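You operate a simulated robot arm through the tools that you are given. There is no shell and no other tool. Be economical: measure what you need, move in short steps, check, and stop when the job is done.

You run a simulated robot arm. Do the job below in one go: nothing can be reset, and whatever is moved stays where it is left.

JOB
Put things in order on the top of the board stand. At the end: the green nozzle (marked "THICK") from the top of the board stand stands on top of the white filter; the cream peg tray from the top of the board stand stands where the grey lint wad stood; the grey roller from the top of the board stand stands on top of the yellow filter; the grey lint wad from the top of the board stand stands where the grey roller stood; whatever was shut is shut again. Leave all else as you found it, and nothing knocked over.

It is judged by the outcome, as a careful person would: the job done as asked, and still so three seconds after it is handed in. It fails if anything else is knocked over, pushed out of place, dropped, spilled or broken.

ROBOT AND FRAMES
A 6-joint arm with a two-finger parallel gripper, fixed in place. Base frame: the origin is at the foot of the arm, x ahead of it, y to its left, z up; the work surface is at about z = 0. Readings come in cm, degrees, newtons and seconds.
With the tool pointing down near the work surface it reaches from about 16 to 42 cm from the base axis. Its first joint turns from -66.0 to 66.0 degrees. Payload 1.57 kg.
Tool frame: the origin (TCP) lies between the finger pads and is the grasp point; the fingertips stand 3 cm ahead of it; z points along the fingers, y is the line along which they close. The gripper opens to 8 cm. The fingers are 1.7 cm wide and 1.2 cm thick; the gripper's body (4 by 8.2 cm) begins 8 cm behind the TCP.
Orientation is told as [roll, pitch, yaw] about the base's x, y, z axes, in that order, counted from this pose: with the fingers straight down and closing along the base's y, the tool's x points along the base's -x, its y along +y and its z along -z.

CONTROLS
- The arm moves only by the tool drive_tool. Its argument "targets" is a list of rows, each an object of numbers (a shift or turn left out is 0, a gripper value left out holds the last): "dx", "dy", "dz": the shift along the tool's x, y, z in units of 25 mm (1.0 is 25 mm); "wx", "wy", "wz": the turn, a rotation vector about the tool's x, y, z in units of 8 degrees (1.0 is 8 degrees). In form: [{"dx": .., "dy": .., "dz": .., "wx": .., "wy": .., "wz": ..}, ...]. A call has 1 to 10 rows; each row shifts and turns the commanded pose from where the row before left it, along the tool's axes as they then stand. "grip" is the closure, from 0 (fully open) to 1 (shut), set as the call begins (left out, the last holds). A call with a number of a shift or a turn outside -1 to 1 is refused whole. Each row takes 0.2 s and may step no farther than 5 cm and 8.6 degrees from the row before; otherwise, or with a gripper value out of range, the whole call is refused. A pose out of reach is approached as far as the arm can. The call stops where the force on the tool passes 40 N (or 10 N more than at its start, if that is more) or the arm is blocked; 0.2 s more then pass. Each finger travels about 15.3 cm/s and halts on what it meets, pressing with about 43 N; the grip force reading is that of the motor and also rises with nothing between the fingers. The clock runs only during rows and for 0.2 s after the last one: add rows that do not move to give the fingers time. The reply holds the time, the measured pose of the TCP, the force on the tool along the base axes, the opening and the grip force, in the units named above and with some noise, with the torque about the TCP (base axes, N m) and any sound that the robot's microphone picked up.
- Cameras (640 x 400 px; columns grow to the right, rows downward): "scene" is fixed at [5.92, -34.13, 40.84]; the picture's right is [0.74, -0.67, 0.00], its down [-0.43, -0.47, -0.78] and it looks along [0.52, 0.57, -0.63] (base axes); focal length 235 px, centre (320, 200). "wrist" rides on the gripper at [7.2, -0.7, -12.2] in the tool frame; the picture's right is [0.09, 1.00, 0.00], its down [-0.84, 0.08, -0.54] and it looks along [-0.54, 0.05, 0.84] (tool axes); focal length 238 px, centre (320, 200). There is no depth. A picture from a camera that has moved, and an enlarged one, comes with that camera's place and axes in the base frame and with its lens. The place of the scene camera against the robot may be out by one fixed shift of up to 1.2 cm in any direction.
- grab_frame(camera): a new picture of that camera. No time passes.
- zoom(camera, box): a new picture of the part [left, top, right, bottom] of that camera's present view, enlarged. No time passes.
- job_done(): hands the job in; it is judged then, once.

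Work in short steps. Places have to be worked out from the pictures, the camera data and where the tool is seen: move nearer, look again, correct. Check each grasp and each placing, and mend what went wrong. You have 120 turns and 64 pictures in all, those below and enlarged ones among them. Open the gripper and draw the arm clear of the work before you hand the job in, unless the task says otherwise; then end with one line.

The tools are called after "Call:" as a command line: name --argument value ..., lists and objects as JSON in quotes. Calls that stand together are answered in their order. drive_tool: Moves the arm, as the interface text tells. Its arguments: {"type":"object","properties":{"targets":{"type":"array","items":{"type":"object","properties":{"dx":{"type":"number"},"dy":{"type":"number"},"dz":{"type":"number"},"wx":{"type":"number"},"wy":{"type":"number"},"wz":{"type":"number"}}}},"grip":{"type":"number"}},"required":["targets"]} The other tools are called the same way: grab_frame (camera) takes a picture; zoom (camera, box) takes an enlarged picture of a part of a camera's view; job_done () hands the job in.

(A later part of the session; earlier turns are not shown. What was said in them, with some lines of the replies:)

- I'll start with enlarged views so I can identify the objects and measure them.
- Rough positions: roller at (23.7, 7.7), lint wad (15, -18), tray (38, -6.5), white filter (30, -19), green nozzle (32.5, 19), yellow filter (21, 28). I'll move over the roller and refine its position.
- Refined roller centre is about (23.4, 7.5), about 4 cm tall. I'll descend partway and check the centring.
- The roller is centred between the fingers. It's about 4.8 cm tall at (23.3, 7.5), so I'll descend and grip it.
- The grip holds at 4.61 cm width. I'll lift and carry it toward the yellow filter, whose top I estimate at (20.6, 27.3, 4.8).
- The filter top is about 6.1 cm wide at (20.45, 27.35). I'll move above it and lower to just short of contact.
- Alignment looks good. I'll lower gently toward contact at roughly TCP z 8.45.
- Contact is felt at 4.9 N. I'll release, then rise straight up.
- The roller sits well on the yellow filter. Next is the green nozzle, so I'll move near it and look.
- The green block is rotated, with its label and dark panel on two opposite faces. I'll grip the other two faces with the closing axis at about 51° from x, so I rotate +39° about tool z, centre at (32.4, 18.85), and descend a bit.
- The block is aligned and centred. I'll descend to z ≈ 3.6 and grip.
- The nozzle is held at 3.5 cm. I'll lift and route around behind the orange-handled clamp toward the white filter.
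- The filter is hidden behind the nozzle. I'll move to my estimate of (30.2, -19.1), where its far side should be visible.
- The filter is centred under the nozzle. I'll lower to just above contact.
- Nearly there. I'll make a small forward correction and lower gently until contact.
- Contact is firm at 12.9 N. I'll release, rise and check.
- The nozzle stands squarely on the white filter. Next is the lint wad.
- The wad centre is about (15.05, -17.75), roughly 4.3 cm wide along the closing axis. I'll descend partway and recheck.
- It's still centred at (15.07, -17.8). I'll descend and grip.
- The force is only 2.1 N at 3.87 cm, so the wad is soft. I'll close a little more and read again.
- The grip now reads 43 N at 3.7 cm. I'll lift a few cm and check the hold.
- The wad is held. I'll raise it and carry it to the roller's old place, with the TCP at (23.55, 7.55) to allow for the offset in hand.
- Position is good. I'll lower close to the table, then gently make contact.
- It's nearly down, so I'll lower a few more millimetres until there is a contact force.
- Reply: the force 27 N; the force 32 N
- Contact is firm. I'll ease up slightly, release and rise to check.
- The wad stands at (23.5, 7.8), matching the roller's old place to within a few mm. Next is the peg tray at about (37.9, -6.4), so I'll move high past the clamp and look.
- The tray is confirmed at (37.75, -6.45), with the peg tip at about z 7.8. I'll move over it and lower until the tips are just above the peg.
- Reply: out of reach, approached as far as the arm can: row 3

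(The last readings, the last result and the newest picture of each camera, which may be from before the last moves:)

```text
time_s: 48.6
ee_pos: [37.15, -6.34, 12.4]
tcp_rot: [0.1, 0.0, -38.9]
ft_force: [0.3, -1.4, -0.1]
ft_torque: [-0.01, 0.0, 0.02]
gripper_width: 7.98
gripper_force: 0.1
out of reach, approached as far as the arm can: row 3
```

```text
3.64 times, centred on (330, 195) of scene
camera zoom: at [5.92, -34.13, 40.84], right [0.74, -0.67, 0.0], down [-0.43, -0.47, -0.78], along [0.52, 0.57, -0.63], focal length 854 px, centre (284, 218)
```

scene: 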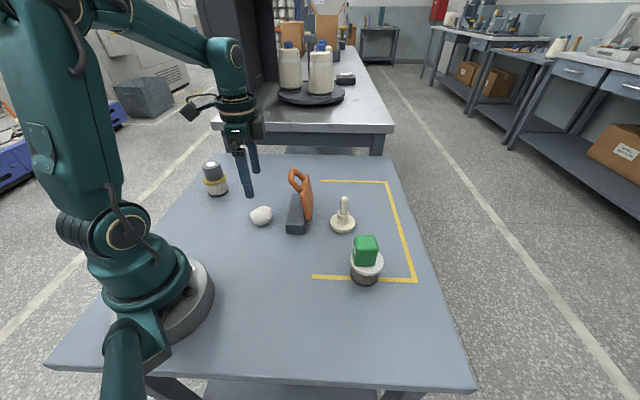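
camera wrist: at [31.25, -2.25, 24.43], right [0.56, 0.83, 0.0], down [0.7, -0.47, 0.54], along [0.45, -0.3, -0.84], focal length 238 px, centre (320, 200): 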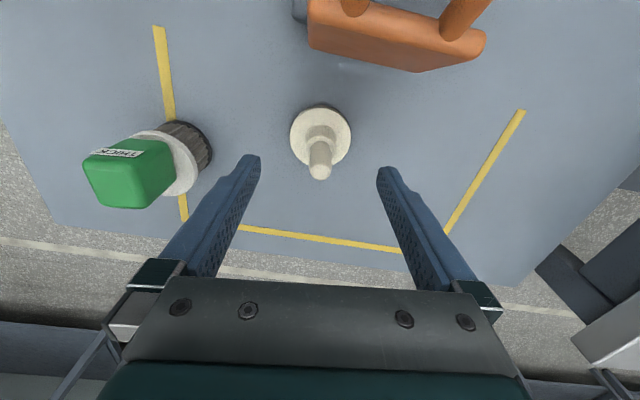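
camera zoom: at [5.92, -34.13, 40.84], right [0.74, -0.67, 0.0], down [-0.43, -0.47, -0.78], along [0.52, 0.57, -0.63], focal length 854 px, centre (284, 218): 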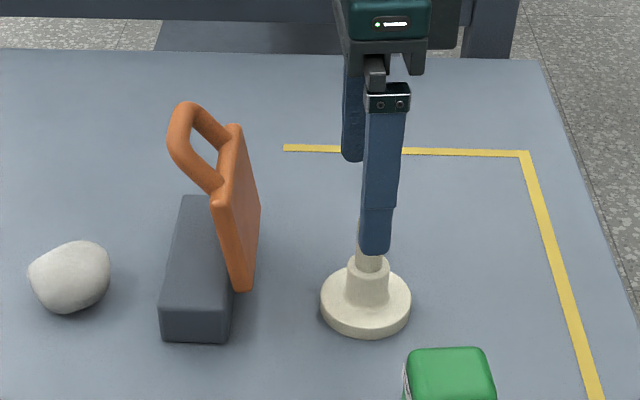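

The peg is centred laterally. I'll shift forward 0.4 cm and descend to z ≈ 4.8 around the collar.

Call:
drive_tool --targets '[{"dx": -0.1, "dy": 0.03, "dz": 0.5}, {"dx": -0.07, "dy": 0.03, "dz": 0.8}, {"dz": 0.9}, {"dz": 0.8}, {}]'

Call:
zoom --camera "scene" --box '[260, 140, 400, 250]'

Call:
grab_frame --camera "wrist"

```text
time_s: 49.8
ee_pos: [37.74, -6.54, 4.81]
tcp_rot: [0.0, -0.1, -39.0]
ft_force: [0.0, -0.4, -0.7]
ft_torque: [-0.01, 0.01, -0.02]
gripper_width: 7.99
gripper_force: 0.1
```

```text
3.64 times, centred on (330, 195) of scene
camera zoom: at [5.92, -34.13, 40.84], right [0.74, -0.67, 0.0], down [-0.43, -0.47, -0.78], along [0.52, 0.57, -0.63], focal length 854 px, centre (284, 218)
```

zoom: 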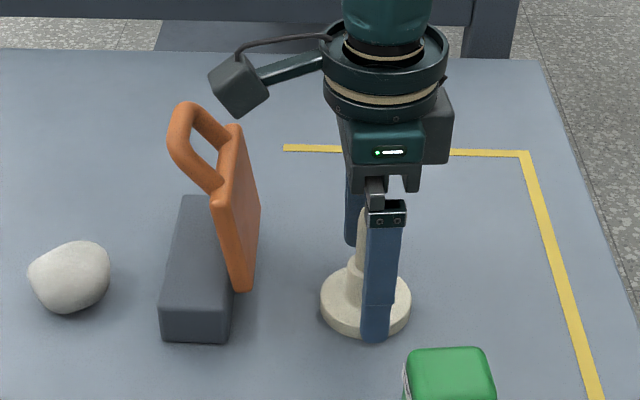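

```text
25 pictures are left
camera wrist: at [31.77, -2.45, 16.93], right [0.56, 0.83, 0.0], down [0.7, -0.47, 0.54], along [0.45, -0.3, -0.84], focal length 238 px, centre (320, 200)
```

wrist: 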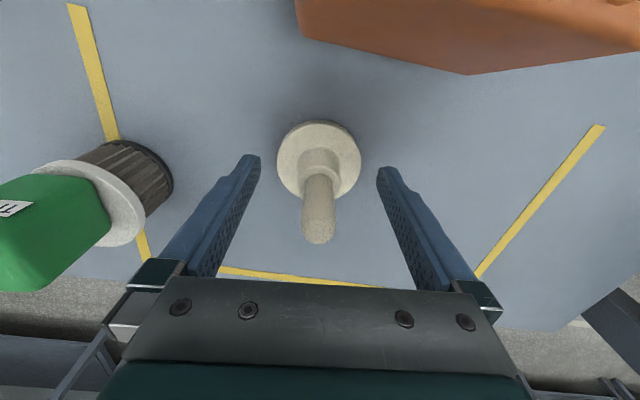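

The peg is between the fingers with the tips just above the disc. I'll close on the collar.

Call:
drive_tool --targets '[{"dx": 0.08}, {}]'

Call:
drive_tool --targets '[{}, {}, {}, {}]' --grip 0.85

Call:
grab_frame --camera "wrist"

```text
time_s: 50.4
ee_pos: [37.54, -6.41, 4.92]
tcp_rot: [0.0, -0.2, -39.0]
ft_force: [0.2, -0.3, 0.5]
ft_torque: [0.01, 0.01, 0.0]
gripper_width: 8.0
gripper_force: 0.1
```

```text
time_s: 51.4
ee_pos: [37.6, -6.35, 4.88]
tcp_rot: [0.1, -0.1, -39.0]
ft_force: [-0.3, 0.4, -0.2]
ft_torque: [-0.02, 0.0, 0.0]
gripper_width: 2.65
gripper_force: 37.6
```

```text
24 pictures are left
camera wrist: at [31.6, -2.3, 16.96], right [0.56, 0.83, 0.0], down [0.7, -0.47, 0.54], along [0.45, -0.3, -0.84], focal length 238 px, centre (320, 200)
```

wrist: 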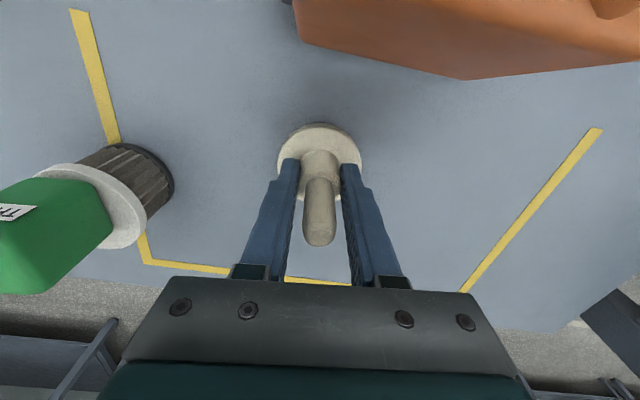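

The collar is held at 2.65 cm. I'll lift straight up and check before travelling.

Call:
drive_tool --targets '[{"dz": -0.5}, {"dz": -0.9}, {"dz": -0.9}, {"dz": -0.9}, {"dz": -0.7}, {}]'

Call:
zoom --camera "scene" --box '[260, 110, 420, 250]'

```text
time_s: 52.8
ee_pos: [37.64, -6.54, 14.71]
tcp_rot: [0.0, -0.1, -39.0]
ft_force: [-0.4, -0.3, -1.1]
ft_torque: [0.02, 0.02, 0.01]
gripper_width: 2.66
gripper_force: 36.9
```

```text
2.86 times, centred on (340, 180) of scene
camera zoom: at [5.92, -34.13, 40.84], right [0.74, -0.67, 0.0], down [-0.43, -0.47, -0.78], along [0.52, 0.57, -0.63], focal length 671 px, centre (263, 257)
```

zoom: 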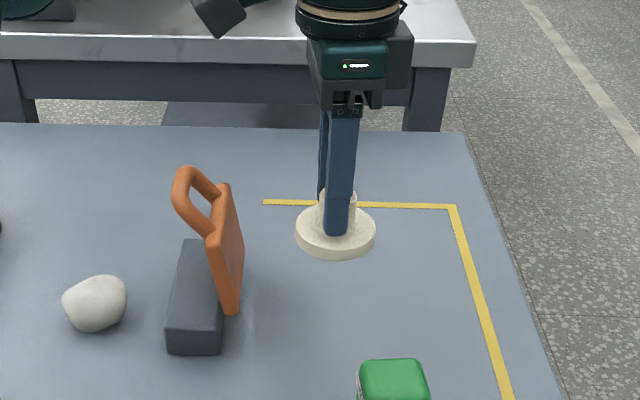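

It's held upright. I'll carry it to the lint wad's old place at (15.1, -17.8).

Call:
drive_tool --targets '[{"dx": 0.412, "dy": -0.92}, {"dx": 0.412, "dy": -0.92}, {"dx": 0.412, "dy": -0.92}, {"dx": 0.412, "dy": -0.92}, {"dx": 0.412, "dy": -0.92}, {"dx": 0.412, "dy": -0.92}, {"dx": 0.412, "dy": -0.92}, {"dx": 0.412, "dy": -0.92}, {"dx": 0.412, "dy": -0.92}, {"dx": 0.412, "dy": -0.92}]'

Call:
drive_tool --targets '[{"dz": 0.7}, {"dz": 0.9}, {"dz": 0.9}, {"dz": 0.7}, {"dz": 0.3}, {}]'

Call:
grab_frame --camera "scene"

```text
time_s: 55.0
ee_pos: [14.92, -17.92, 14.46]
tcp_rot: [-0.1, -0.1, -38.9]
ft_force: [-0.2, -0.7, -0.7]
ft_torque: [-0.02, 0.0, -0.01]
gripper_width: 2.65
gripper_force: 37.3
```

```text
time_s: 56.4
ee_pos: [15.21, -17.9, 5.88]
tcp_rot: [0.0, -0.1, -39.0]
ft_force: [0.5, -0.8, 0.1]
ft_torque: [0.01, 0.01, -0.01]
gripper_width: 2.65
gripper_force: 37.3
```

```text
22 pictures are left
```

scene: 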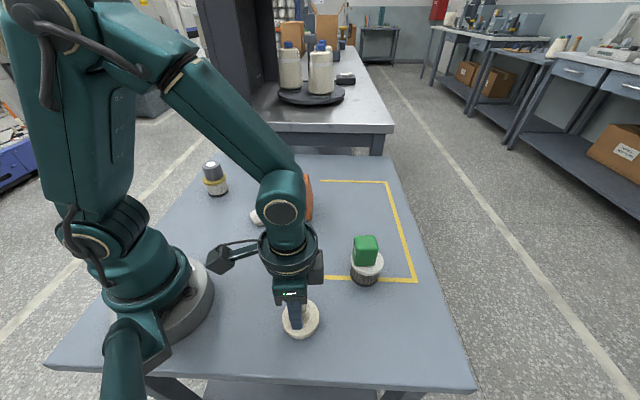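

It's hovering about 1 cm above the table at the right place. I'll lower gently.

Call:
drive_tool --targets '[{"dz": 0.15}, {"dz": 0.12}, {"dz": 0.06}, {}]'

Call:
drive_tool --targets '[{"dz": 0.05}, {}]'

```text
time_s: 57.4
ee_pos: [15.1, -17.69, 4.98]
tcp_rot: [0.0, -0.1, -39.0]
ft_force: [0.5, -0.3, -0.7]
ft_torque: [0.0, -0.01, 0.01]
gripper_width: 2.65
gripper_force: 37.3
```

```text
time_s: 58.0
ee_pos: [15.15, -17.72, 4.89]
tcp_rot: [-0.1, 0.0, -39.0]
ft_force: [-0.6, 0.1, -1.3]
ft_torque: [0.03, -0.02, 0.01]
gripper_width: 2.65
gripper_force: 37.5
```

Call:
drive_tool --targets '[{"dz": 0.04}, {}]'

```text
time_s: 58.6
ee_pos: [15.07, -17.78, 4.92]
tcp_rot: [0.0, -0.2, -39.1]
ft_force: [-0.5, -0.3, 1.4]
ft_torque: [-0.02, 0.0, 0.03]
gripper_width: 2.64
gripper_force: 37.7
```

Contact is just starting, so I'll try one more small step.

Call:
drive_tool --targets '[{"dz": 0.03}, {}]'

```text
time_s: 59.2
ee_pos: [15.11, -17.77, 4.89]
tcp_rot: [-0.1, -0.3, -39.1]
ft_force: [-6.0, 2.9, 24.5]
ft_torque: [0.06, 0.17, 0.01]
gripper_width: 2.65
gripper_force: 37.2
```

The tray is on the table. I'll release and rise clear.

Call:
drive_tool --targets '[{}, {}, {}]' --grip 0

Call:
drive_tool --targets '[{"dz": -0.6}, {"dz": -1}, {"dz": -1}, {"dz": -1}, {"dz": -1}, {"dz": -1}, {}]'

Call:
grab_frame --camera "wrist"

Call:
grab_frame --camera "scene"

```text
time_s: 60.0
ee_pos: [15.03, -17.87, 4.81]
tcp_rot: [-0.1, 0.0, -39.0]
ft_force: [0.5, 0.0, 1.4]
ft_torque: [-0.04, -0.01, 0.03]
gripper_width: 8.0
gripper_force: 0.1
```

```text
time_s: 61.6
ee_pos: [14.94, -17.76, 18.74]
tcp_rot: [0.0, 0.0, -39.1]
ft_force: [-0.2, -0.5, -0.6]
ft_torque: [0.03, -0.01, 0.03]
gripper_width: 8.01
gripper_force: 0.0
```

```text
21 pictures are left
camera wrist: at [9.01, -13.64, 30.85], right [0.56, 0.83, 0.0], down [0.7, -0.47, 0.54], along [0.45, -0.3, -0.84], focal length 238 px, centre (320, 200)
```

wrist: 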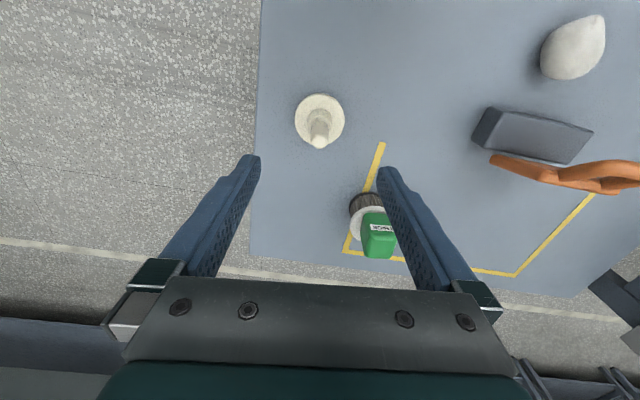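

```text
20 pictures are left
```

scene: 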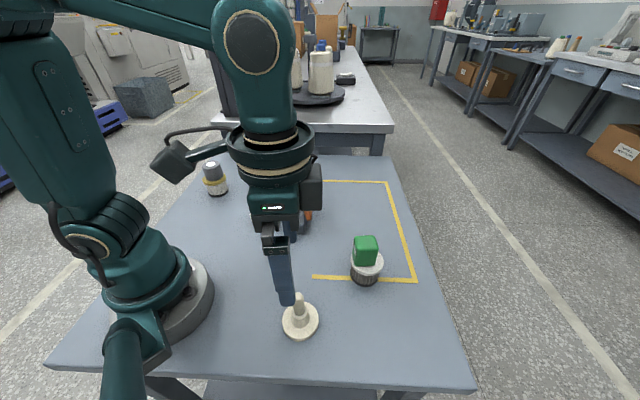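

All pieces are placed. I'll draw the arm up and clear to about its starting pose and take a final look.

Call:
drive_tool --targets '[{"dz": -0.8}, {"dz": -0.8}, {"dz": -0.8, "dy": 0.8}, {"dz": -0.8, "dy": 0.9, "dx": 0.2}, {"dy": 0.9, "dx": 0.2}, {"dy": 0.9, "dx": 0.2}, {"dy": 0.9, "dx": 0.2}, {}]'

Call:
grab_frame --camera "scene"

Call:
grab_frame --camera "wrist"

```text
time_s: 63.4
ee_pos: [20.53, -7.92, 26.79]
tcp_rot: [0.0, -0.1, -39.1]
ft_force: [-0.3, 0.0, -1.1]
ft_torque: [-0.02, -0.02, 0.01]
gripper_width: 7.99
gripper_force: 0.1
```

```text
19 pictures are left
```

scene: 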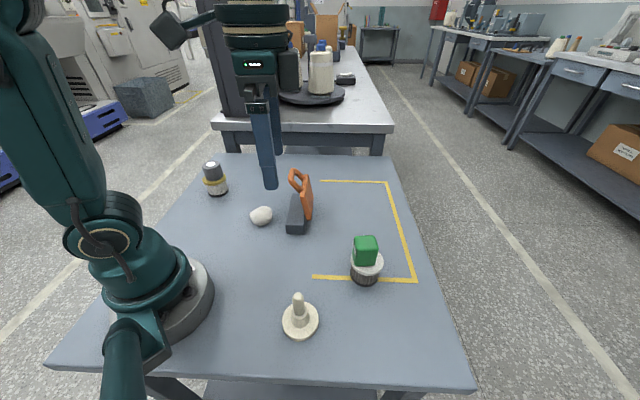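

```text
18 pictures are left
camera wrist: at [14.55, -3.78, 38.87], right [0.56, 0.83, 0.0], down [0.7, -0.47, 0.54], along [0.45, -0.3, -0.84], focal length 238 px, centre (320, 200)
```

wrist: 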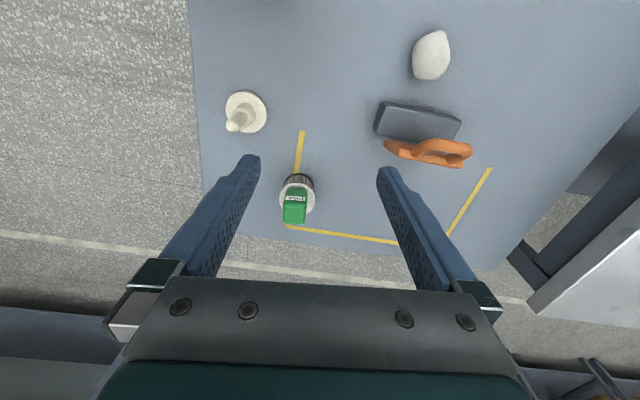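

The pictures show everything in its place, stable and undisturbed, with the arm clear, so I'm handing in the job.

Call:
job_done

```text
The job is handed in.
```

The job is done and handed in: the green nozzle stands on the white filter, the grey roller on the yellow filter, the lint wad where the roller stood, and the peg tray where the lint wad stood; I saw nothing shut, so nothing was opened.
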